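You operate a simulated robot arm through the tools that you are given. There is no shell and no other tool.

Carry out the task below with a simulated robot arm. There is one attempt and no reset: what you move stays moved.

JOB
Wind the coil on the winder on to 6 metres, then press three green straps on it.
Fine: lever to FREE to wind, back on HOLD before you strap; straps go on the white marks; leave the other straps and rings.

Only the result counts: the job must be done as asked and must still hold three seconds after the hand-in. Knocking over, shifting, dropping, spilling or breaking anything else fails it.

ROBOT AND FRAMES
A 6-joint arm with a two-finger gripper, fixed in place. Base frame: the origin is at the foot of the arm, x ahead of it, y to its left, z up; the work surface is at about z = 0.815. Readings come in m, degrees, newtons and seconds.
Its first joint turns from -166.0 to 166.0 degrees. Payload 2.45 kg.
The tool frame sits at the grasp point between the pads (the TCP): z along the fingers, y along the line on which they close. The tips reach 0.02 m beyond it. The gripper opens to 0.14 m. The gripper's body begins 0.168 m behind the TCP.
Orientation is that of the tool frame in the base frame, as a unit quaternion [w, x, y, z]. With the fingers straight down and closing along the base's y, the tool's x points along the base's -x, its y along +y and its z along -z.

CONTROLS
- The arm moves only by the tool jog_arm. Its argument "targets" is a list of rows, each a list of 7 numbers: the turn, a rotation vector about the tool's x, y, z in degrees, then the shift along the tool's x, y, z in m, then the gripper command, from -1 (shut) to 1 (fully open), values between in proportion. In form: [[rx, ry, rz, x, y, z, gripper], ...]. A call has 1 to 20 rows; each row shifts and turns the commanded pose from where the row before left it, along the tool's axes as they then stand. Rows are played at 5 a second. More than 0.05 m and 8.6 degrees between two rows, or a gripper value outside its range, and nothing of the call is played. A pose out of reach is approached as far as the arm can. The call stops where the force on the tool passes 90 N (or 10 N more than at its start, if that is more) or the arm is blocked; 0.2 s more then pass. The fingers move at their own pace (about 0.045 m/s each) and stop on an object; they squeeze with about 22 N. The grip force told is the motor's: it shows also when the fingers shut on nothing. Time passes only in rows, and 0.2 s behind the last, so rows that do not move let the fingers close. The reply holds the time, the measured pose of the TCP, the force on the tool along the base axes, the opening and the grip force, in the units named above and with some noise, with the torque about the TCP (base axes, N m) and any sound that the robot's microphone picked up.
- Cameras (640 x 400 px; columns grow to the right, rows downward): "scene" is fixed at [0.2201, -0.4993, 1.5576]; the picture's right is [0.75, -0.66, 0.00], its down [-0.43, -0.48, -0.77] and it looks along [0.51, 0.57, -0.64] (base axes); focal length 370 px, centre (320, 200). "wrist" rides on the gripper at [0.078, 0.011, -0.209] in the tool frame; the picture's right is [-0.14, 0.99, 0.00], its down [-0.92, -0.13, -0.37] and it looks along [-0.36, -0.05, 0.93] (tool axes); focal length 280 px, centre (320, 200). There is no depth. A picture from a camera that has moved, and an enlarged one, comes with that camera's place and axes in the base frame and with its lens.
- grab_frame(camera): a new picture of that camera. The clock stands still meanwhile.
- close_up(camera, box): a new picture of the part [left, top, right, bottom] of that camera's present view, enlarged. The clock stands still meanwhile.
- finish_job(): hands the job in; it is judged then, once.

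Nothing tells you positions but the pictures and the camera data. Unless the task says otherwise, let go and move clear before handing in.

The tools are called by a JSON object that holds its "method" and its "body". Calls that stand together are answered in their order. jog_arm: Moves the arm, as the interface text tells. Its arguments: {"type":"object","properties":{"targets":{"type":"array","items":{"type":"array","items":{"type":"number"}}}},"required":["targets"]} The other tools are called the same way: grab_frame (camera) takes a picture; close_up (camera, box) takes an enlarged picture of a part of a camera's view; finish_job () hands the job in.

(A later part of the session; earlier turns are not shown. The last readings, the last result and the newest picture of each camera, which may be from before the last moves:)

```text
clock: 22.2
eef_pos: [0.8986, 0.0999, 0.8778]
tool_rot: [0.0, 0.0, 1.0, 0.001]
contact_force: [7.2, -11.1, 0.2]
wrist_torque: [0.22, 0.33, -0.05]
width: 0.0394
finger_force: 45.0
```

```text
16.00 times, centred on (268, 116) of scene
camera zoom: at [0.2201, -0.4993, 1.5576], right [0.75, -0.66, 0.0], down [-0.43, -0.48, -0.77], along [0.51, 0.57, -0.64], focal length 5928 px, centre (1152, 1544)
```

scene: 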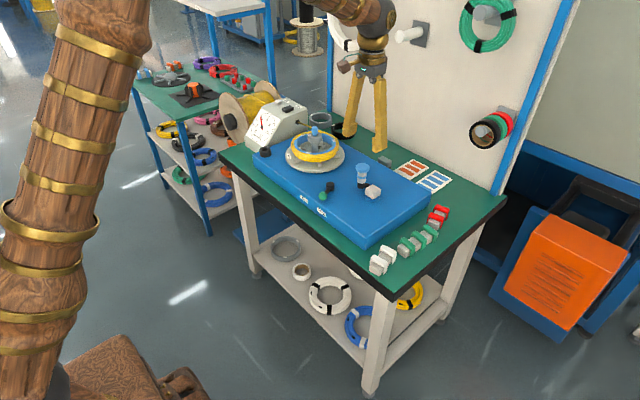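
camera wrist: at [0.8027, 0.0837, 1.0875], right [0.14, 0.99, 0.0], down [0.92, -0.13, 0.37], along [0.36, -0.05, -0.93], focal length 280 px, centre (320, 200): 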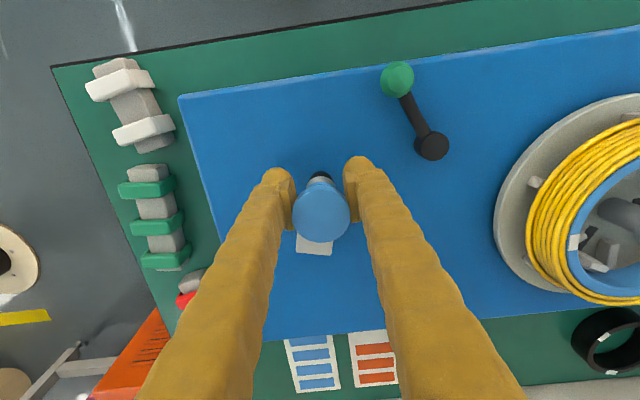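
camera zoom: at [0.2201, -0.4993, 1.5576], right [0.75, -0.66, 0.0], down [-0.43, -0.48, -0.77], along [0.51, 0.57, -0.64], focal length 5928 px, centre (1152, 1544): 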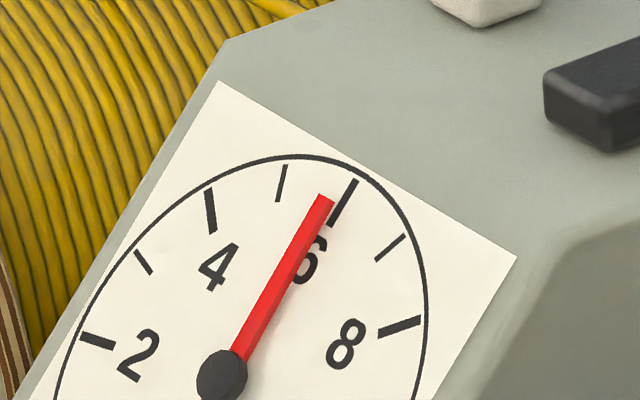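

By needle slope I read about 5.93, so around 0.07 m is left, or about 11° of crank. I advance that much.

{"method": "jog_arm", "body": {"targets": [[0, 0, 0, -0.004, 0.0028, 0, -1], [0, 0, 0, -0.0043, 0.0024, 0, -1], [0, 0, 0, 0, 0, 0, -1], [0, 0, 0, 0, 0, 0, -1]]}}

{"method": "close_up", "body": {"camera": "scene", "box": [250, 110, 282, 142]}}

{"method": "close_up", "body": {"camera": "scene", "box": [256, 113, 276, 131]}}

```text
clock: 23.2
eef_pos: [0.9081, 0.1059, 0.8772]
tool_rot: [0.001, 0.001, 1.0, 0.0]
contact_force: [6.9, -16.8, 7.1]
wrist_torque: [0.29, 0.23, -0.1]
width: 0.0397
finger_force: 45.0
```

```text
12.50 times, centred on (266, 126) of scene
camera zoom: at [0.2201, -0.4993, 1.5576], right [0.75, -0.66, 0.0], down [-0.43, -0.48, -0.77], along [0.51, 0.57, -0.64], focal length 4631 px, centre (995, 1125)
```

zoom: 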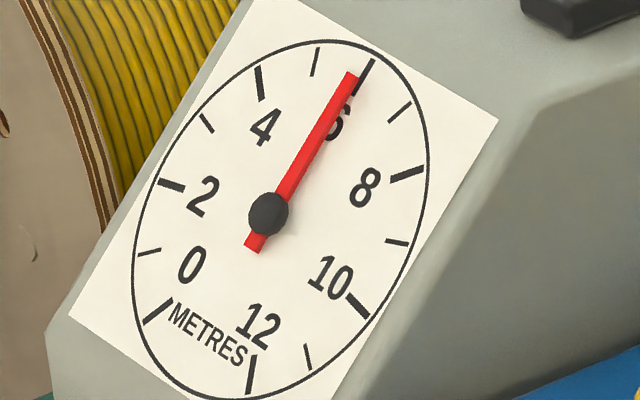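

```text
16.00 times, centred on (266, 122) of scene
camera zoom: at [0.2201, -0.4993, 1.5576], right [0.75, -0.66, 0.0], down [-0.43, -0.48, -0.77], along [0.51, 0.57, -0.64], focal length 5928 px, centre (1184, 1448)
```

zoom: 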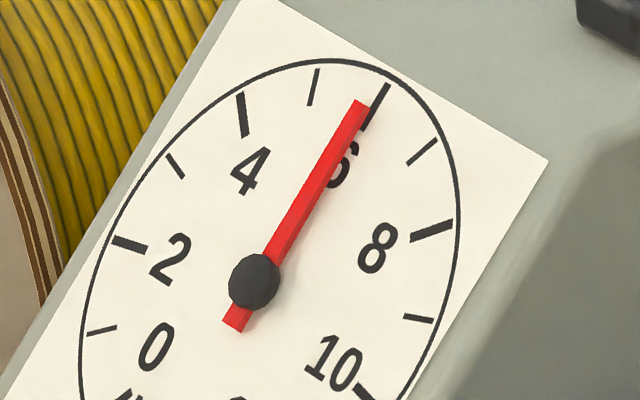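

The needle's slope is now about 0.58, against about 0.59 for the dial's own axis through the 6, so it reads roughly 5.97. I nudge the crank another 4° and measure again.

{"method": "jog_arm", "body": {"targets": [[0, 0, 0, -0.0033, 0.0015, 0, -1], [0, 0, 0, 0, 0, 0, -1], [0, 0, 0, 0, 0, 0, -1]]}}

{"method": "close_up", "body": {"camera": "scene", "box": [250, 110, 282, 142]}}

{"method": "close_up", "body": {"camera": "scene", "box": [256, 113, 276, 131]}}

{"method": "close_up", "body": {"camera": "scene", "box": [280, 115, 350, 175]}}

```text
clock: 24.0
eef_pos: [0.9109, 0.1056, 0.8781]
tool_rot: [-0.001, 0.0, 1.0, 0.0]
contact_force: [5.2, -10.7, 13.8]
wrist_torque: [0.23, -0.33, -0.06]
width: 0.0397
finger_force: 44.9
```

```text
12.50 times, centred on (266, 126) of scene
camera zoom: at [0.2201, -0.4993, 1.5576], right [0.75, -0.66, 0.0], down [-0.43, -0.48, -0.77], along [0.51, 0.57, -0.64], focal length 4631 px, centre (995, 1125)
```

zoom: 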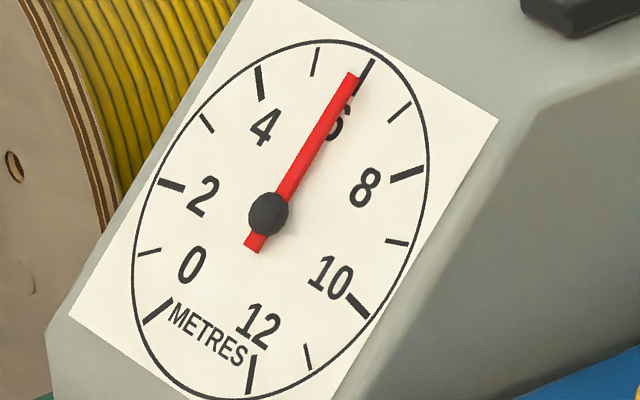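

```text
16.00 times, centred on (266, 122) of scene
camera zoom: at [0.2201, -0.4993, 1.5576], right [0.75, -0.66, 0.0], down [-0.43, -0.48, -0.77], along [0.51, 0.57, -0.64], focal length 5928 px, centre (1184, 1448)
```

zoom: 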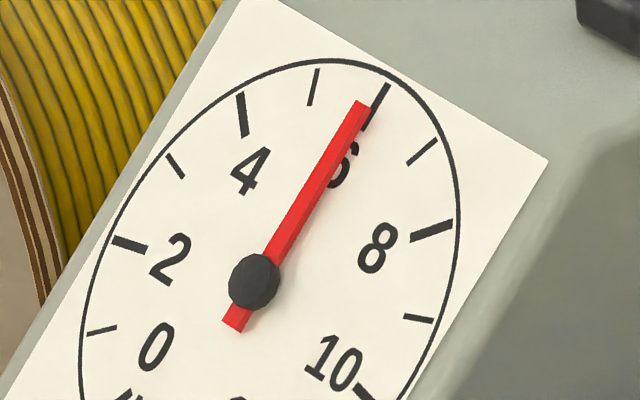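

```text
6.67 times, centred on (315, 145) of scene
camera zoom: at [0.2201, -0.4993, 1.5576], right [0.75, -0.66, 0.0], down [-0.43, -0.48, -0.77], along [0.51, 0.57, -0.64], focal length 2470 px, centre (353, 567)
```

zoom: 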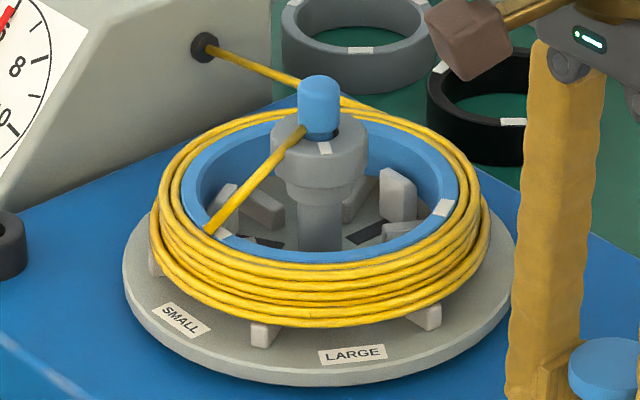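

By slope the dial now reads 6.00 within about 0.02. I let go of the crank, lift clear and go to the lever to put it back on HOLD.

{"method": "jog_arm", "body": {"targets": [[0, 0, 0, 0, 0, 0, -0.2], [0, 0, 0, 0, 0, 0, 0.2], [0, 0, 0, 0, 0, 0, 0.2], [0, 0, 0, 0, 0, -0.03, 0.2], [0, 0, 0, 0, 0, -0.04, 0.2], [0, 0, 0, 0, 0, -0.04, 0.0], [0, 0, 0, 0.038, 0.015, 0, -0.143], [0, 0, 0, 0.038, 0.015, 0, -0.143], [0, 0, 0, 0.038, 0.014, 0, -0.143]]}}

{"method": "close_up", "body": {"camera": "scene", "box": [250, 110, 282, 142]}}

{"method": "grab_frame", "body": {"camera": "wrist"}}

```text
clock: 26.0
eef_pos: [0.7959, 0.1531, 0.9854]
tool_rot: [-0.001, 0.0, 1.0, 0.0]
contact_force: [0.1, 0.0, -0.6]
wrist_torque: [0.0, 0.0, 0.03]
width: 0.06
finger_force: 0.1
```

```text
12.50 times, centred on (266, 126) of scene
camera zoom: at [0.2201, -0.4993, 1.5576], right [0.75, -0.66, 0.0], down [-0.43, -0.48, -0.77], along [0.51, 0.57, -0.64], focal length 4631 px, centre (995, 1125)
```

zoom: 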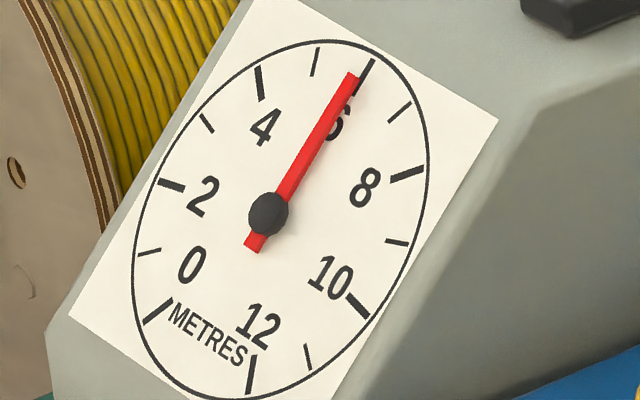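

```text
taken
camera wrist: at [0.7172, 0.1638, 1.1961], right [0.14, 0.99, 0.0], down [0.92, -0.13, 0.37], along [0.36, -0.05, -0.93], focal length 280 px, centre (320, 200)
```

wrist: 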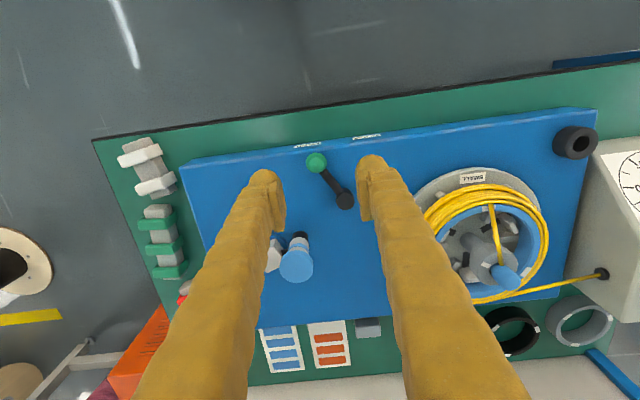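

The needle stayed put after release. I slide over briefly to view the dial more squarely with the wrist camera, before committing the lever.

{"method": "jog_arm", "body": {"targets": [[0, 0, 0, 0, 0.04, -0.02, -0.143], [0, 0, 0, 0, 0.04, -0.02, -0.143], [0, 0, 0, 0, 0.045, -0.01, -0.143], [0, 0, 0, 0, 0.045, 0, -0.143], [0, 0, 0, 0, 0.045, 0, -0.143]]}}

{"method": "grab_frame", "body": {"camera": "wrist"}}

```text
clock: 27.2
eef_pos: [0.7982, 0.3637, 1.0381]
tool_rot: [0.0, 0.0, 1.0, 0.0]
contact_force: [-0.2, 0.7, 0.8]
wrist_torque: [0.03, -0.04, -0.02]
width: 0.0601
finger_force: 0.1
```

```text
taken
camera wrist: at [0.7197, 0.3749, 1.2484], right [0.14, 0.99, 0.0], down [0.92, -0.13, 0.37], along [0.37, -0.05, -0.93], focal length 280 px, centre (320, 200)
```

wrist: 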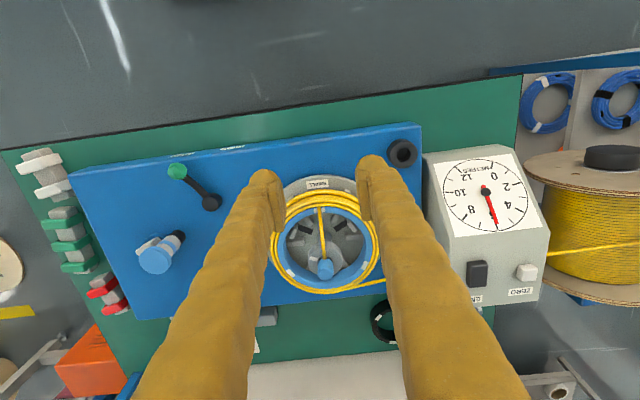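

{"method": "close_up", "body": {"camera": "wrist", "box": [435, 150, 535, 240]}}

{"method": "close_up", "body": {"camera": "wrist", "box": [255, 170, 395, 300]}}

{"method": "close_up", "body": {"camera": "wrist", "box": [460, 170, 520, 235]}}

```text
4.44 times, centred on (485, 195) of wrist
camera zoom: at [0.7197, 0.3749, 1.2484], right [0.14, 0.99, 0.0], down [0.92, -0.13, 0.37], along [0.37, -0.05, -0.93], focal length 1246 px, centre (-413, 222)
```

zoom: 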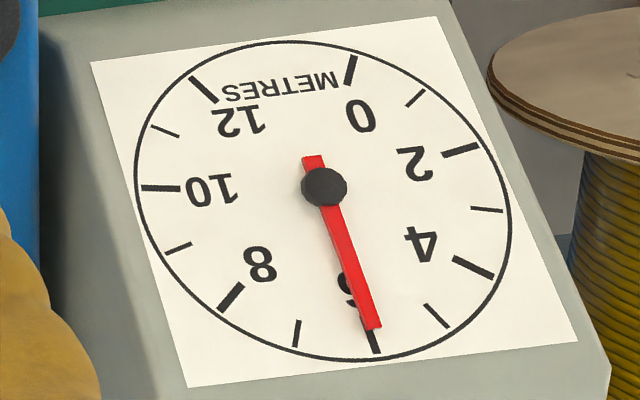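

```text
3.08 times, centred on (325, 235) of wrist
camera zoom: at [0.7197, 0.3749, 1.2484], right [0.14, 0.99, 0.0], down [0.92, -0.13, 0.37], along [0.37, -0.05, -0.93], focal length 863 px, centre (305, 92)
```

zoom: 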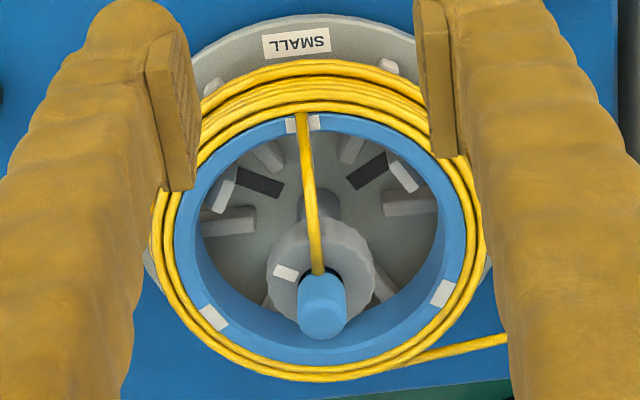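

```text
6.15 times, centred on (490, 202) of wrist
camera zoom: at [0.7197, 0.3749, 1.2484], right [0.14, 0.99, 0.0], down [0.92, -0.13, 0.37], along [0.37, -0.05, -0.93], focal length 1726 px, centre (-726, 185)
```

zoom: 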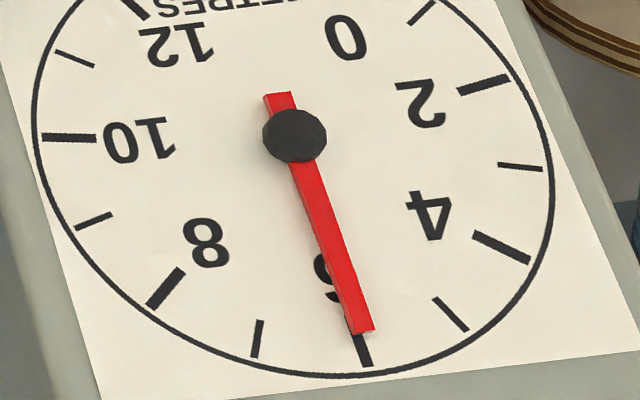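

Seen nearly head-on, the needle stands on 6 (6.00 to 6.02). The white marks now lie at about (0.879, 0.352), (0.980, 0.291) and (0.982, 0.408), on a ring centred at (0.947, 0.350). Next I go back to the lever and put it on HOLD.

{"method": "jog_arm", "body": {"targets": [[0, 0, 0, 0, -0.0425, 0.005, -0.143], [0, 0, 0, 0, -0.0425, 0.005, -0.143], [0, 0, 0, 0, -0.0425, 0.01, -0.143], [0, 0, 0, 0, -0.0425, 0.01, -0.143], [0, 0, 0, 0, -0.0425, 0.02, -0.143], [0, 0, 0, 0, 0, 0.04, -0.143], [0, 0, 0, 0, 0, 0.03, -0.143]]}}

{"method": "grab_frame", "body": {"camera": "wrist"}}

```text
clock: 28.8
eef_pos: [0.7965, 0.1534, 0.9175]
tool_rot: [0.0, -0.001, 1.0, 0.0]
contact_force: [0.7, 0.1, 0.5]
wrist_torque: [-0.03, -0.01, -0.01]
width: 0.06
finger_force: 0.0
```

```text
taken
camera wrist: at [0.7182, 0.1652, 1.1283], right [0.14, 0.99, 0.0], down [0.92, -0.13, 0.37], along [0.37, -0.05, -0.93], focal length 280 px, centre (320, 200)
```

wrist: 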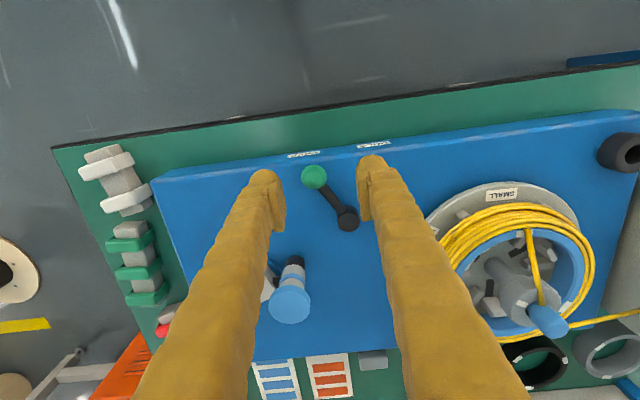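

The knob sits between the fingers on FREE. I lower and drag it to +y until it reaches the HOLD stop.

{"method": "jog_arm", "body": {"targets": [[0, 0, 0, 0, 0, 0.035, -0.143], [0, 0, 0, 0, 0, 0.034, -0.143], [0, 0, 0, 0.001, 0.01, 0, -0.143], [0, 0, 0, 0.001, 0.01, 0, -0.143], [0, 0, 0, 0, 0.01, 0, -0.143], [0, 0, 0, 0, 0.01, 0, -0.143], [0, 0, 0, 0, 0.01, 0, -0.143], [0, 0, 0, -0.001, 0.01, 0, -0.143], [0, 0, 0, -0.001, 0.008, 0, -0.143], [0, 0, 0, -0.001, 0.006, 0, -0.143]]}}

{"method": "grab_frame", "body": {"camera": "wrist"}}

```text
clock: 31.0
eef_pos: [0.7984, 0.2276, 0.8465]
tool_rot: [0.0, 0.0, 1.0, 0.0]
contact_force: [-1.1, -3.1, 0.6]
wrist_torque: [-0.05, -0.03, -0.05]
width: 0.0622
finger_force: 2.0
```

```text
taken
camera wrist: at [0.7196, 0.2387, 1.0567], right [0.14, 0.99, 0.0], down [0.92, -0.13, 0.37], along [0.36, -0.05, -0.93], focal length 280 px, centre (320, 200)
```

wrist: 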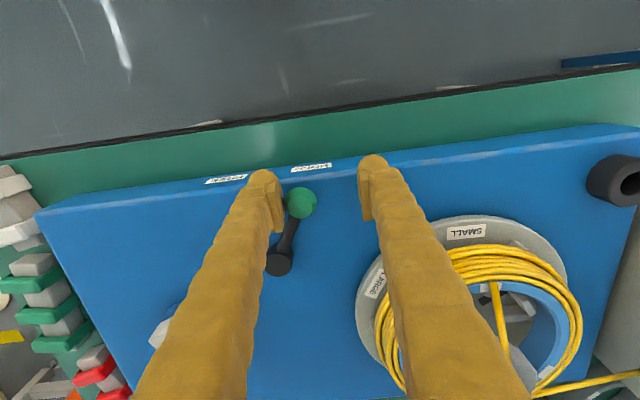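

Contact is building near HOLD, so I push a few more millimetres onto the stop. Then I back off and rise.

{"method": "jog_arm", "body": {"targets": [[0, 0, 0, 0, 0.004, 0, -0.143], [0, 0, 0, 0, 0.003, 0, -0.143]]}}

{"method": "jog_arm", "body": {"targets": [[0, 0, 0, 0, -0.012, 0, -0.143], [0, 0, 0, 0, -0.006, -0.02, -0.143], [0, 0, 0, 0, 0, -0.04, -0.143], [0, 0, 0, 0, 0, -0.04, -0.143], [0, 0, 0, 0, 0, -0.04, -0.143], [0, 0, 0, 0, 0, -0.04, -0.143]]}}

{"method": "close_up", "body": {"camera": "scene", "box": [280, 150, 380, 225]}}

{"method": "close_up", "body": {"camera": "scene", "box": [250, 110, 282, 142]}}

```text
clock: 31.6
eef_pos: [0.7981, 0.233, 0.8469]
tool_rot: [0.0, 0.0, 1.0, 0.0]
contact_force: [2.4, -19.3, -6.2]
wrist_torque: [0.03, 0.04, -0.1]
width: 0.0722
finger_force: 9.0
```

```text
clock: 33.0
eef_pos: [0.7995, 0.2178, 1.0265]
tool_rot: [-0.002, 0.0, 1.0, 0.001]
contact_force: [0.2, -0.1, -0.6]
wrist_torque: [0.0, 0.02, 0.03]
width: 0.06
finger_force: 0.1
```

```text
5.33 times, centred on (330, 188) of scene
camera zoom: at [0.2201, -0.4993, 1.5576], right [0.75, -0.66, 0.0], down [-0.43, -0.48, -0.77], along [0.51, 0.57, -0.64], focal length 1976 px, centre (267, 267)
```

zoom: 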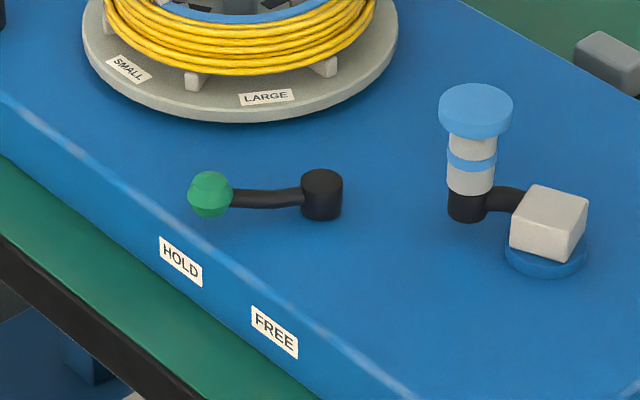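

```text
12.50 times, centred on (266, 126) of scene
camera zoom: at [0.2201, -0.4993, 1.5576], right [0.75, -0.66, 0.0], down [-0.43, -0.48, -0.77], along [0.51, 0.57, -0.64], focal length 4631 px, centre (995, 1125)
```

zoom: 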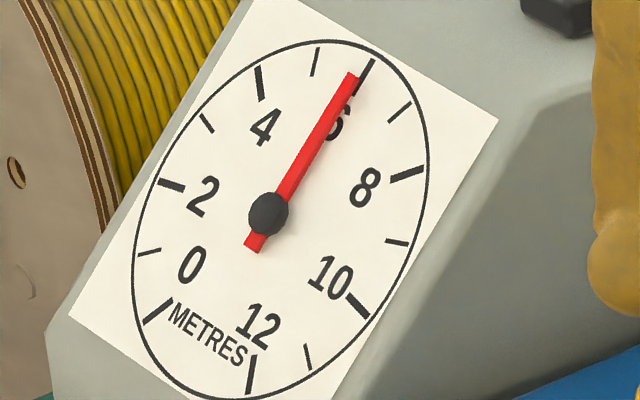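

The lever is on HOLD and the dial still shows 6. Now I test how far the arm reaches with the tool straight down over the far side of the coil, staying high.

{"method": "jog_arm", "body": {"targets": [[0, 0, 0, -0.035, 0.015, 0, -0.143], [0, 0, 0, -0.035, 0.015, 0, -0.143], [0, 0, 0, -0.035, 0.015, 0, -0.143], [0, 0, 0, -0.035, 0.012, 0, -0.143], [0, 0, 0, -0.035, 0.012, 0, -0.143], [0, 0, 0, 0, 0, 0, -0.143]]}}

{"method": "grab_frame", "body": {"camera": "wrist"}}

{"method": "grab_frame", "body": {"camera": "scene"}}

```text
clock: 34.4
eef_pos: [0.9733, 0.2848, 1.0281]
tool_rot: [0.0, 0.0, 1.0, 0.0]
contact_force: [0.4, -0.2, -0.3]
wrist_torque: [0.01, 0.02, -0.01]
width: 0.0598
finger_force: 0.1
```

```text
taken
camera wrist: at [0.8953, 0.2963, 1.2388], right [0.14, 0.99, 0.0], down [0.92, -0.13, 0.37], along [0.36, -0.05, -0.93], focal length 280 px, centre (320, 200)
```

wrist: 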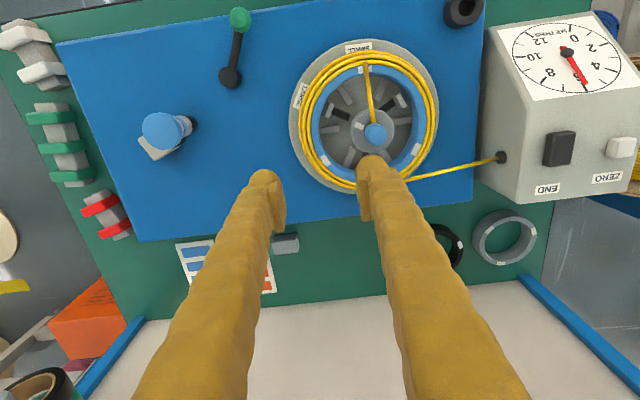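

```text
taken
```

scene: 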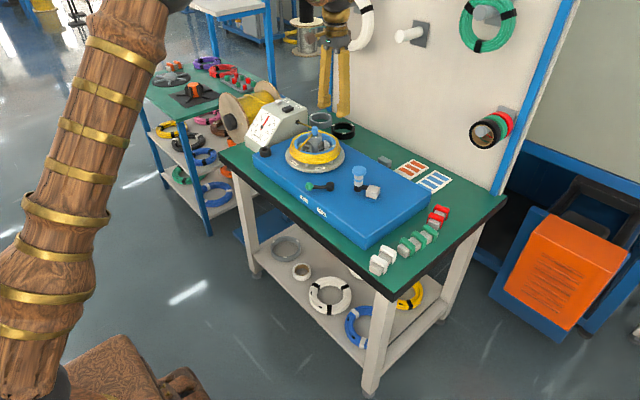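

The arm reached 1.014 m at this height without trouble. I try the farthest mark's column, near (0.985, 0.413), still high.

{"method": "jog_arm", "body": {"targets": [[0, 0, 0, -0.003, 0.0315, 0, -0.143], [0, 0, 0, -0.003, 0.0315, 0, -0.143], [0, 0, 0, -0.003, 0.0315, 0, -0.143], [0, 0, 0, -0.002, 0.0315, 0, -0.143], [0, 0, 0, 0, 0, 0, -0.143]]}}

{"method": "grab_frame", "body": {"camera": "wrist"}}

```text
clock: 35.6
eef_pos: [0.9865, 0.4131, 1.0251]
tool_rot: [0.0, 0.001, 1.0, 0.0]
contact_force: [0.2, -0.2, -0.3]
wrist_torque: [0.01, 0.0, 0.02]
width: 0.0602
finger_force: 0.1
```

```text
taken
camera wrist: at [0.9067, 0.4229, 1.2358], right [0.14, 0.99, 0.0], down [0.92, -0.13, 0.37], along [0.37, -0.05, -0.93], focal length 280 px, centre (320, 200)
```

wrist: 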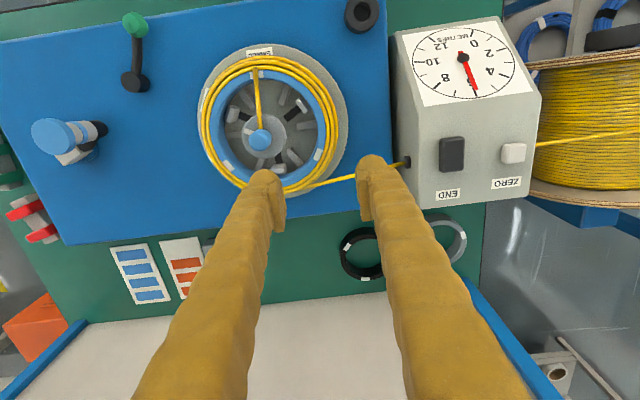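

The arm reaches even the farthest mark (1.07 m out) with the tool straight down, so no tilting should be needed. Now I travel back to the strap racks and study the green straps from above.

{"method": "jog_arm", "body": {"targets": [[0, 0, 0, 0.006, -0.045, -0.004, 0.1], [0, 0, 0, 0.006, -0.045, -0.004, 0.1], [0, 0, 0, 0.006, -0.045, -0.004, 0.1], [0, 0, 0, 0.006, -0.045, -0.004, 0.1], [0, 0, 0, 0.006, -0.045, 0, 0.1], [0, 0, 0, 0.006, -0.045, 0, 0.1], [0, 0, 0, 0.006, -0.045, 0, 0.1], [0, 0, 0, 0.006, -0.045, 0, 0.1], [0, 0, 0, 0.006, -0.045, 0, 0.1], [0, 0, 0, 0.006, -0.045, 0, 0.1], [0, 0, 0, 0.006, -0.045, 0, 0.1], [0, 0, 0, 0.003, -0.045, 0, 0.1], [0, 0, 0, 0, 0, 0.03, 0.1], [0, 0, 0, 0, 0, 0.03, 0.1]]}}

{"method": "grab_frame", "body": {"camera": "wrist"}}

```text
clock: 38.6
eef_pos: [0.9125, -0.1305, 0.9828]
tool_rot: [0.0, 0.0, 1.0, 0.0]
contact_force: [0.0, -0.1, -0.2]
wrist_torque: [0.02, -0.02, 0.0]
width: 0.0775
finger_force: 0.1
```

```text
taken
camera wrist: at [0.8354, -0.119, 1.1931], right [0.14, 0.99, 0.0], down [0.92, -0.13, 0.37], along [0.37, -0.05, -0.93], focal length 280 px, centre (320, 200)
```

wrist: 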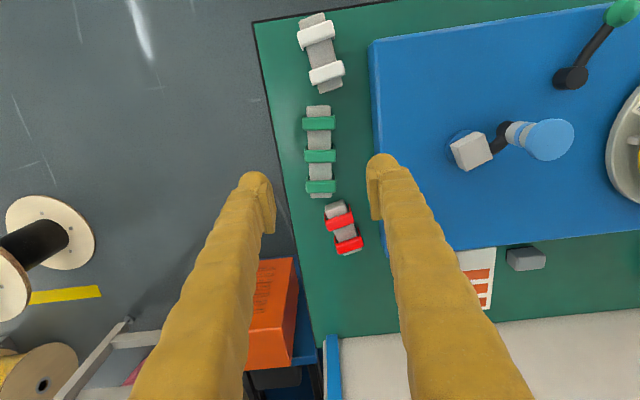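

{"method": "close_up", "body": {"camera": "wrist", "box": [285, 90, 365, 260]}}

{"method": "close_up", "body": {"camera": "scene", "box": [395, 215, 445, 262]}}

{"method": "close_up", "body": {"camera": "wrist", "box": [295, 95, 345, 145]}}

```text
2.35 times, centred on (325, 175) of wrist
camera zoom: at [0.8354, -0.119, 1.1931], right [0.14, 0.99, 0.0], down [0.92, -0.13, 0.37], along [0.37, -0.05, -0.93], focal length 660 px, centre (308, 259)
```

zoom: 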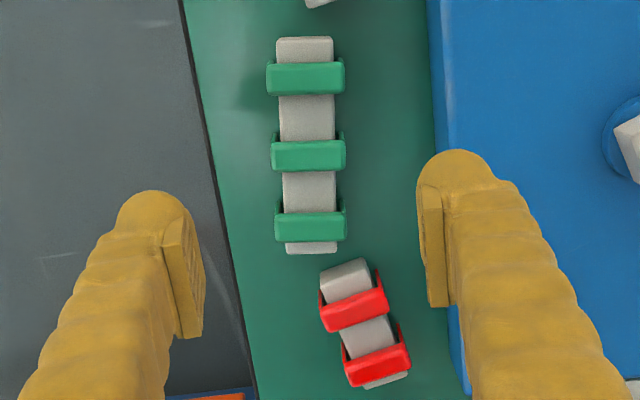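

```text
8.51 times, centred on (420, 238) of scene
camera zoom: at [0.2201, -0.4993, 1.5576], right [0.75, -0.66, 0.0], down [-0.43, -0.48, -0.77], along [0.51, 0.57, -0.64], focal length 3153 px, centre (-531, -128)
```

zoom: 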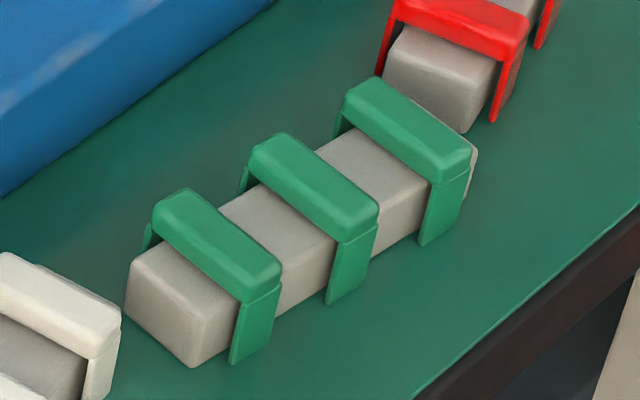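

```text
8.00 times, centred on (320, 120) of wrist
camera zoom: at [0.8354, -0.119, 1.1931], right [0.14, 0.99, 0.0], down [0.92, -0.13, 0.37], along [0.37, -0.05, -0.93], focal length 2243 px, centre (320, 840)
```

zoom: 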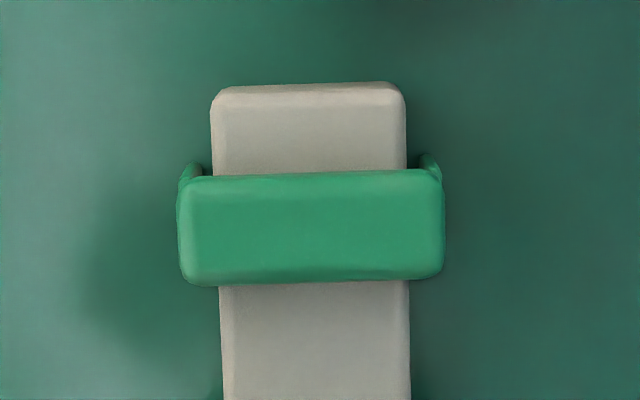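

The straps are blocks about 45 × 18 mm on thin legs, top at z ≈ 0.801, centred at about (0.8765, −0.126), (0.922, −0.1305) and (0.9665, −0.136), on a bar turned about −6° from the x axis. I'll grip each by the two long sides of its top block, so the fingers stay above the ring when placing. I turn the tool −83.7° and go above the first one.

{"method": "jog_arm", "body": {"targets": [[0, 0, -8.37, 0, 0, 0, -0.557], [0, 0, -8.37, 0, 0, 0, -0.557], [0, 0, -8.37, 0, 0, 0, -0.557], [0, 0, -8.37, 0, 0, 0, -0.557], [0, 0, -8.37, 0, 0, 0, -0.557], [0, 0, -8.37, 0, 0, 0, -0.557], [0, 0, -8.37, 0, 0, 0, -0.557], [0, 0, -8.37, 0, 0, 0, -0.557], [0, 0, -8.37, 0, 0, 0, -0.557], [0, 0, -8.37, 0, 0, 0, -0.557], [0, 0, 0, -0.0006, 0.0363, 0, -0.557], [0, 0, 0, 0, 0, 0.03, -0.557], [0, 0, 0, 0, 0, 0.03, -0.557], [0, 0, 0, 0, 0, 0.03, -0.557]]}}

{"method": "grab_frame", "body": {"camera": "wrist"}}

{"method": "grab_frame", "body": {"camera": "scene"}}

```text
clock: 41.6
eef_pos: [0.8808, -0.1266, 0.8938]
tool_rot: [0.0, -0.667, 0.745, 0.0]
contact_force: [0.2, -0.3, -0.1]
wrist_torque: [0.02, -0.01, -0.02]
width: 0.0313
finger_force: 0.0
```

```text
taken
camera wrist: at [0.8611, -0.2022, 1.104], right [-0.97, 0.24, 0.0], down [0.23, 0.9, 0.37], along [0.09, 0.36, -0.93], focal length 280 px, centre (320, 200)
```

wrist: 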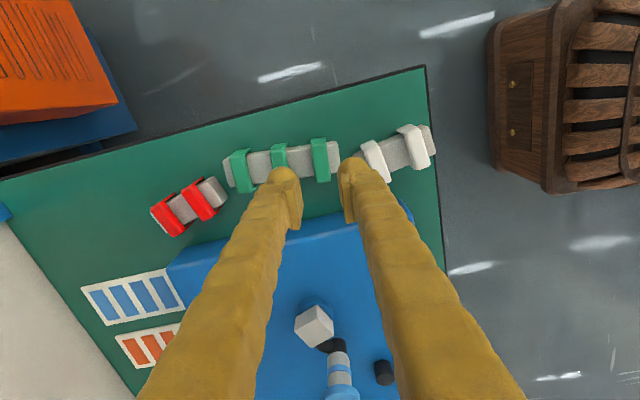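

```text
taken
```

scene: 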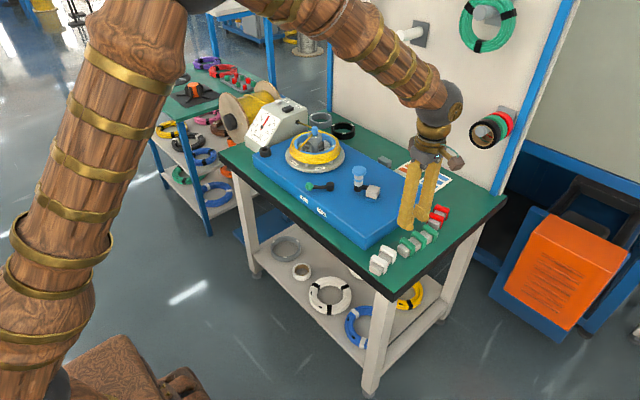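

{"method": "close_up", "body": {"camera": "wrist", "box": [270, 120, 370, 220]}}

{"method": "close_up", "body": {"camera": "scene", "box": [375, 170, 465, 270]}}

```text
4.00 times, centred on (320, 170) of wrist
camera zoom: at [0.8611, -0.2022, 1.104], right [-0.97, 0.24, 0.0], down [0.23, 0.9, 0.37], along [0.09, 0.36, -0.93], focal length 1122 px, centre (320, 320)
```

zoom: 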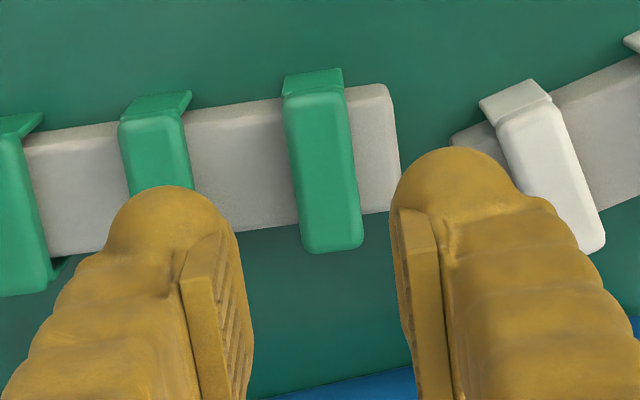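

```text
4.00 times, centred on (420, 220) of scene
camera zoom: at [0.2201, -0.4993, 1.5576], right [0.75, -0.66, 0.0], down [-0.43, -0.48, -0.77], along [0.51, 0.57, -0.64], focal length 1482 px, centre (-80, 120)
```

zoom: 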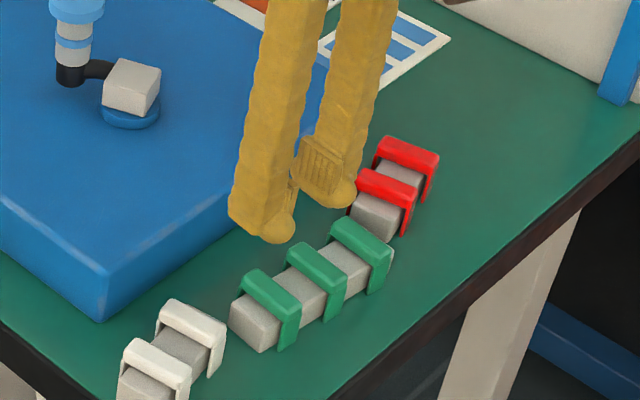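

The first green strap lies about 2 mm beside the tool axis. I correct that and descend in small steps until the fingertips are just above the bar, watching the force.

{"method": "jog_arm", "body": {"targets": [[0, 0, 0, 0.0023, 0.0025, 0, -0.557], [0, 0, 0, 0, 0, 0.03, -0.557], [0, 0, 0, 0, 0, 0.03, -0.557], [0, 0, 0, 0, 0, 0.01, -0.557], [0, 0, 0, 0, 0, 0, -0.557]]}}

{"method": "close_up", "body": {"camera": "wrist", "box": [270, 120, 370, 220]}}

{"method": "close_up", "body": {"camera": "scene", "box": [385, 200, 455, 265]}}

```text
clock: 42.8
eef_pos: [0.8782, -0.1283, 0.8234]
tool_rot: [0.0, -0.667, 0.745, 0.0]
contact_force: [0.6, 0.2, 1.2]
wrist_torque: [0.02, 0.01, -0.01]
width: 0.0309
finger_force: 0.0
```

```text
4.00 times, centred on (320, 170) of wrist
camera zoom: at [0.8581, -0.2042, 1.0329], right [-0.97, 0.24, 0.0], down [0.23, 0.9, 0.37], along [0.09, 0.36, -0.93], focal length 1122 px, centre (320, 320)
```

zoom: 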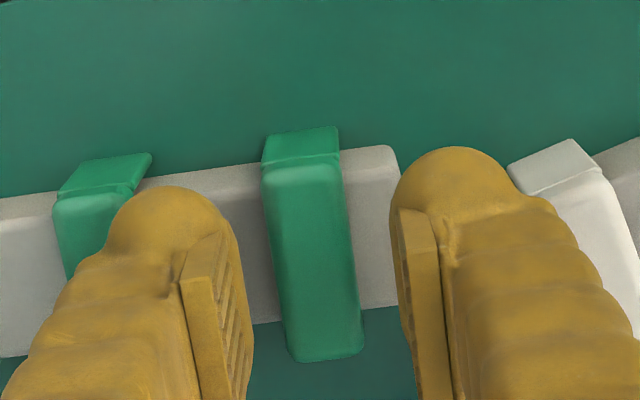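

```text
6.15 times, centred on (420, 232) of scene
camera zoom: at [0.2201, -0.4993, 1.5576], right [0.75, -0.66, 0.0], down [-0.43, -0.48, -0.77], along [0.51, 0.57, -0.64], focal length 2280 px, centre (-295, 0)
```

zoom: 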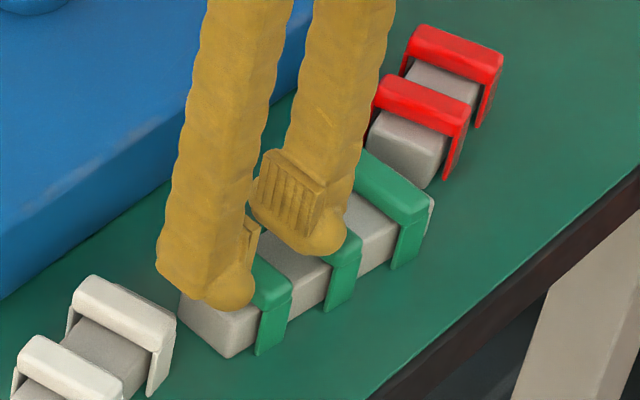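

The fingers are centred over the first green strap. I go down the last centimetre and close.

{"method": "jog_arm", "body": {"targets": [[0, 0, 0, 0, -0.001, 0.006, -0.557], [0, 0, 0, 0, 0, 0.005, -0.557], [0, 0, 0, 0, 0, 0, -0.557]]}}

{"method": "jog_arm", "body": {"targets": [[0, 0, 0, 0, 0, 0, -0.8], [0, 0, 0, 0, 0, 0, -1], [0, 0, 0, 0, 0, 0, -1], [0, 0, 0, 0, 0, 0, -1]]}}

{"method": "close_up", "body": {"camera": "scene", "box": [385, 200, 455, 265]}}

{"method": "close_up", "body": {"camera": "wrist", "box": [270, 120, 370, 220]}}

```text
clock: 43.6
eef_pos: [0.8771, -0.1292, 0.812]
tool_rot: [0.0, -0.667, 0.745, 0.0]
contact_force: [-0.5, -0.1, -0.6]
wrist_torque: [-0.04, -0.02, 0.02]
width: 0.031
finger_force: 0.0
```

```text
clock: 44.6
eef_pos: [0.8804, -0.1274, 0.8187]
tool_rot: [0.002, -0.668, 0.744, -0.003]
contact_force: [-6.4, 1.2, 30.9]
wrist_torque: [0.1, 0.21, -0.01]
width: 0.0059
finger_force: 21.7
stopped in row 4: the force on the tool passed its limit at 93 N (the readings are from after the stop); the commanded pose is now the measured one
```

```text
6.15 times, centred on (420, 232) of scene
camera zoom: at [0.2201, -0.4993, 1.5576], right [0.75, -0.66, 0.0], down [-0.43, -0.48, -0.77], along [0.51, 0.57, -0.64], focal length 2280 px, centre (-295, 0)
```

zoom: 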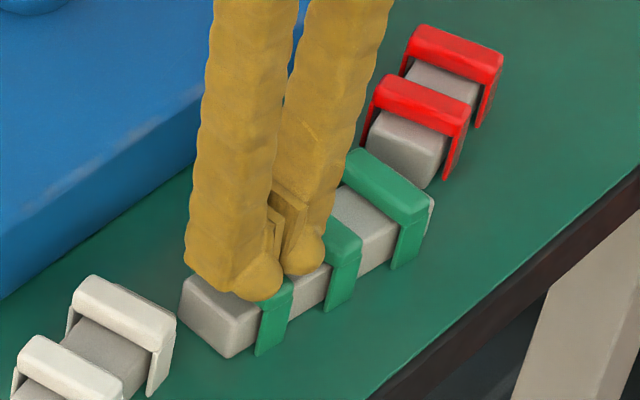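

```text
4.00 times, centred on (320, 170) of wrist
camera zoom: at [0.8591, -0.2044, 1.0282], right [-0.97, 0.24, -0.01], down [0.22, 0.9, 0.37], along [0.1, 0.36, -0.93], focal length 1122 px, centre (320, 320)
```

zoom: 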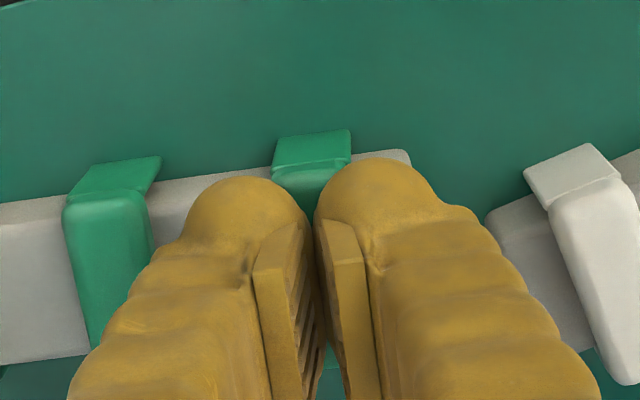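

The rounded fingertips slid up off the block's sides, so that grip is too shallow; the strap still sits in its place. I'll grip across the block's ends instead, with the fingers reaching down beside the bar. First I rise and turn back.

{"method": "jog_arm", "body": {"targets": [[0, 0, 0, 0, 0, -0.01, -0.9], [0, 0, 0, 0, 0, -0.02, -0.6], [0, 0, 0, 0, 0, -0.04, -0.071], [0, 0, 8.15, 0, 0, 0, -0.071], [0, 0, 8.15, 0, 0, 0, -0.071], [0, 0, 8.15, 0, 0, 0, -0.071], [0, 0, 8.15, 0, 0, 0, -0.071], [0, 0, 8.15, 0, 0, 0, -0.071], [0, 0, 8.15, 0, 0, 0, -0.071], [0, 0, 8.15, 0, 0, 0, -0.071], [0, 0, 8.15, 0, 0, 0, -0.071], [0, 0, 8.15, 0, 0, 0, -0.071], [0, 0, 8.15, 0, 0, 0, -0.071], [0, 0, 8.2, 0, 0, 0, -0.071], [0, 0, 0, 0, 0, 0, -0.071]]}}

{"method": "grab_frame", "body": {"camera": "wrist"}}

{"method": "close_up", "body": {"camera": "scene", "box": [385, 200, 455, 265]}}

```text
clock: 47.8
eef_pos: [0.8789, -0.1298, 0.8858]
tool_rot: [0.003, 0.051, 0.999, 0.0]
contact_force: [-0.4, -0.3, 0.3]
wrist_torque: [-0.01, 0.03, -0.01]
width: 0.0654
finger_force: 0.1
```

```text
taken
camera wrist: at [0.8017, -0.1094, 1.096], right [0.24, 0.97, 0.0], down [0.9, -0.22, 0.37], along [0.36, -0.09, -0.93], focal length 280 px, centre (320, 200)
```

wrist: 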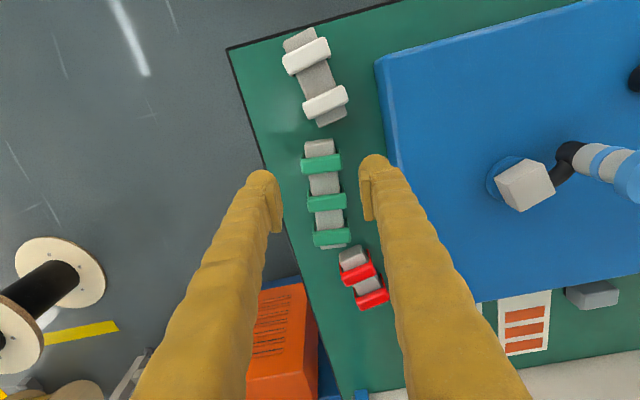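

```text
6.15 times, centred on (420, 232) of scene
camera zoom: at [0.2201, -0.4993, 1.5576], right [0.75, -0.66, 0.0], down [-0.43, -0.48, -0.77], along [0.51, 0.57, -0.64], focal length 2280 px, centre (-295, 0)
```

zoom: 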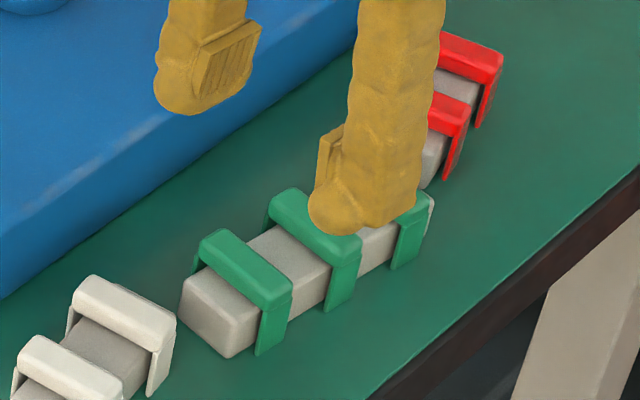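

{"method": "close_up", "body": {"camera": "wrist", "box": [260, 110, 400, 250]}}

```text
2.86 times, centred on (330, 180) of wrist
camera zoom: at [0.8017, -0.1094, 1.096], right [0.24, 0.97, 0.0], down [0.9, -0.22, 0.37], along [0.36, -0.09, -0.93], focal length 801 px, centre (291, 257)
```

zoom: 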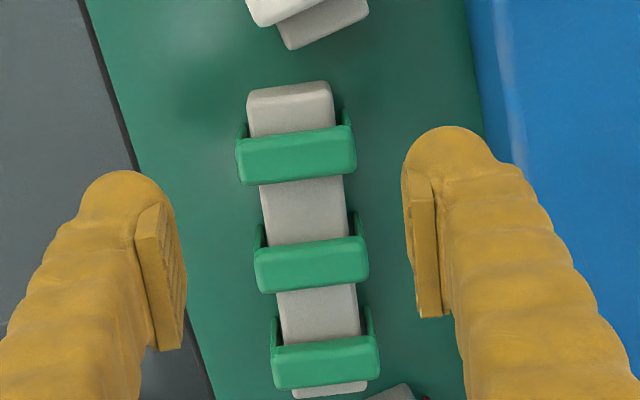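

I correct a few millimetres, go lower and check the alignment again.

{"method": "jog_arm", "body": {"targets": [[0, 0, 0, 0.0035, 0.002, 0.025, -0.071], [0, 0, 0, 0, 0, 0.025, -0.071], [0, 0, 0, 0, 0, 0, -0.071]]}}

{"method": "close_up", "body": {"camera": "wrist", "box": [260, 110, 400, 250]}}

{"method": "close_up", "body": {"camera": "scene", "box": [385, 200, 455, 265]}}

```text
clock: 48.6
eef_pos: [0.8775, -0.1262, 0.8367]
tool_rot: [0.003, 0.053, 0.999, 0.0]
contact_force: [-1.2, 0.4, 0.2]
wrist_torque: [0.06, 0.03, -0.03]
width: 0.0651
finger_force: 0.0
```

```text
2.86 times, centred on (330, 180) of wrist
camera zoom: at [0.7996, -0.1073, 1.0464], right [0.24, 0.97, 0.0], down [0.9, -0.22, 0.37], along [0.36, -0.09, -0.93], focal length 801 px, centre (291, 257)
```

zoom: 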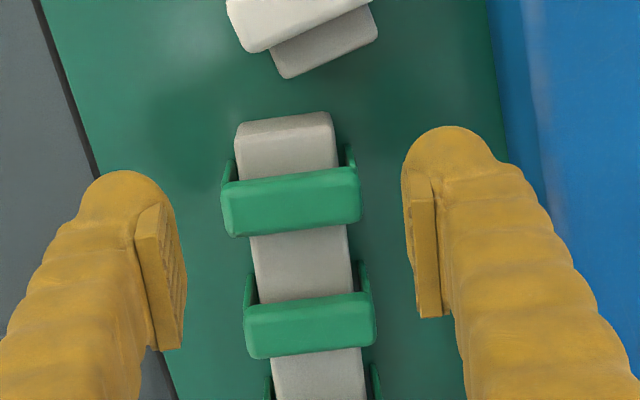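

```text
6.15 times, centred on (420, 232) of scene
camera zoom: at [0.2201, -0.4993, 1.5576], right [0.75, -0.66, 0.0], down [-0.43, -0.48, -0.77], along [0.51, 0.57, -0.64], focal length 2280 px, centre (-295, 0)
```

zoom: 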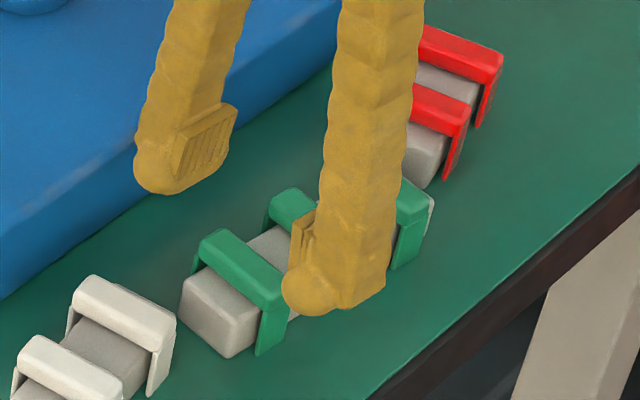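

The alignment is good within 2 mm. I descend to grip height (fingertips about 1 cm above the table) and close across the block's ends.

{"method": "jog_arm", "body": {"targets": [[0, 0, 0, 0.0015, 0, 0.02, -0.071], [0, 0, 0, 0, 0, 0.0195, -0.071], [0, 0, 0, 0, 0, 0, -0.25], [0, 0, 0, 0, 0, 0, -0.4]]}}

{"method": "jog_arm", "body": {"targets": [[0, 0, 0, 0, 0, 0, -0.6], [0, 0, 0, 0, 0, 0, -0.8], [0, 0, 0, 0, 0, 0, -1]]}}

{"method": "close_up", "body": {"camera": "scene", "box": [385, 200, 455, 265]}}

{"method": "close_up", "body": {"camera": "wrist", "box": [260, 110, 400, 250]}}

```text
clock: 49.6
eef_pos: [0.8761, -0.1284, 0.7985]
tool_rot: [0.002, 0.052, 0.999, 0.0]
contact_force: [-0.3, 0.0, -0.8]
wrist_torque: [0.02, -0.02, 0.0]
width: 0.0445
finger_force: 20.7
```

```text
clock: 50.4
eef_pos: [0.876, -0.1271, 0.7977]
tool_rot: [0.003, 0.053, 0.999, 0.0]
contact_force: [-0.3, 0.0, 0.5]
wrist_torque: [-0.02, 0.04, 0.0]
width: 0.0444
finger_force: 22.0
```

```text
6.15 times, centred on (420, 232) of scene
camera zoom: at [0.2201, -0.4993, 1.5576], right [0.75, -0.66, 0.0], down [-0.43, -0.48, -0.77], along [0.51, 0.57, -0.64], focal length 2280 px, centre (-295, 0)
```

zoom: 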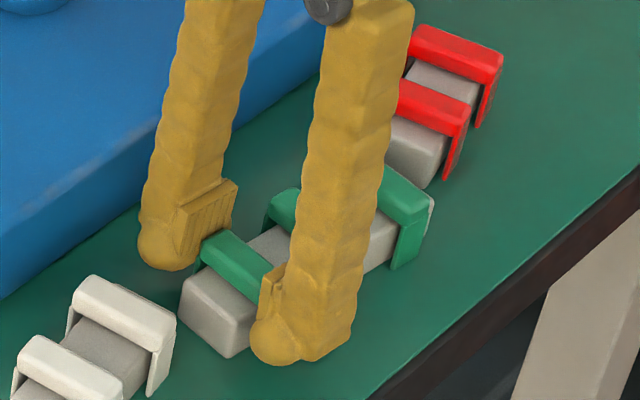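

```text
2.86 times, centred on (330, 180) of wrist
camera zoom: at [0.7981, -0.1081, 1.0077], right [0.24, 0.97, 0.0], down [0.9, -0.22, 0.37], along [0.36, -0.09, -0.93], focal length 801 px, centre (291, 257)
```

zoom: 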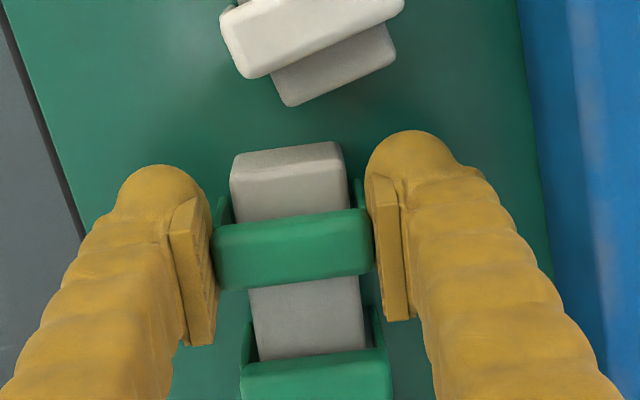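

The strap is gripped at a width of 0.0444 m. I lift it straight off the bar.

{"method": "jog_arm", "body": {"targets": [[0, 0, 0, 0, 0, -0.005, -1], [0, 0, 0, 0, 0, -0.01, -1], [0, 0, 0, 0, 0, -0.02, -1], [0, 0, 0, 0, 0, -0.03, -1], [0, 0, 0, 0, 0, -0.03, -1]]}}

{"method": "close_up", "body": {"camera": "scene", "box": [375, 180, 455, 265]}}

{"method": "close_up", "body": {"camera": "wrist", "box": [260, 110, 400, 250]}}

```text
clock: 51.6
eef_pos: [0.8747, -0.1249, 0.891]
tool_rot: [0.003, 0.052, 0.999, -0.001]
contact_force: [0.3, 0.6, 1.4]
wrist_torque: [0.03, 0.04, -0.02]
width: 0.0445
finger_force: 22.4
```

```text
4.71 times, centred on (415, 222) of scene
camera zoom: at [0.2201, -0.4993, 1.5576], right [0.75, -0.66, 0.0], down [-0.43, -0.48, -0.77], along [0.51, 0.57, -0.64], focal length 1744 px, centre (-127, 94)
```

zoom: 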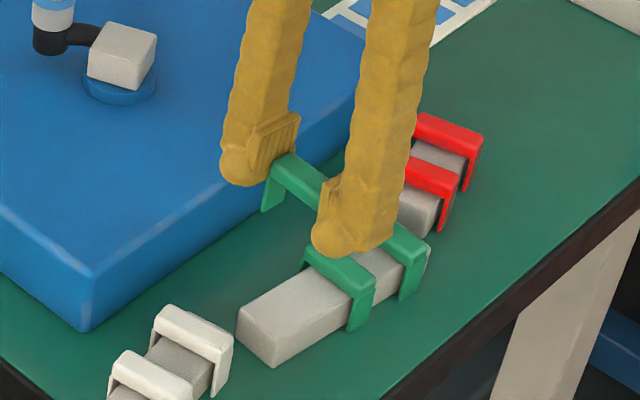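

```text
2.86 times, centred on (330, 180) of wrist
camera zoom: at [0.7972, -0.1056, 1.1013], right [0.24, 0.97, 0.0], down [0.9, -0.22, 0.37], along [0.36, -0.09, -0.93], focal length 801 px, centre (291, 257)
```

zoom: 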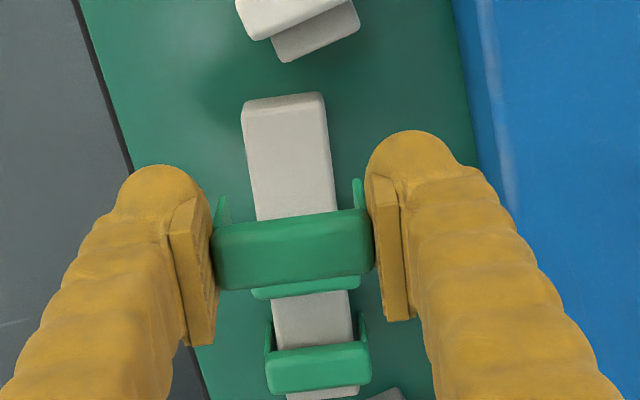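

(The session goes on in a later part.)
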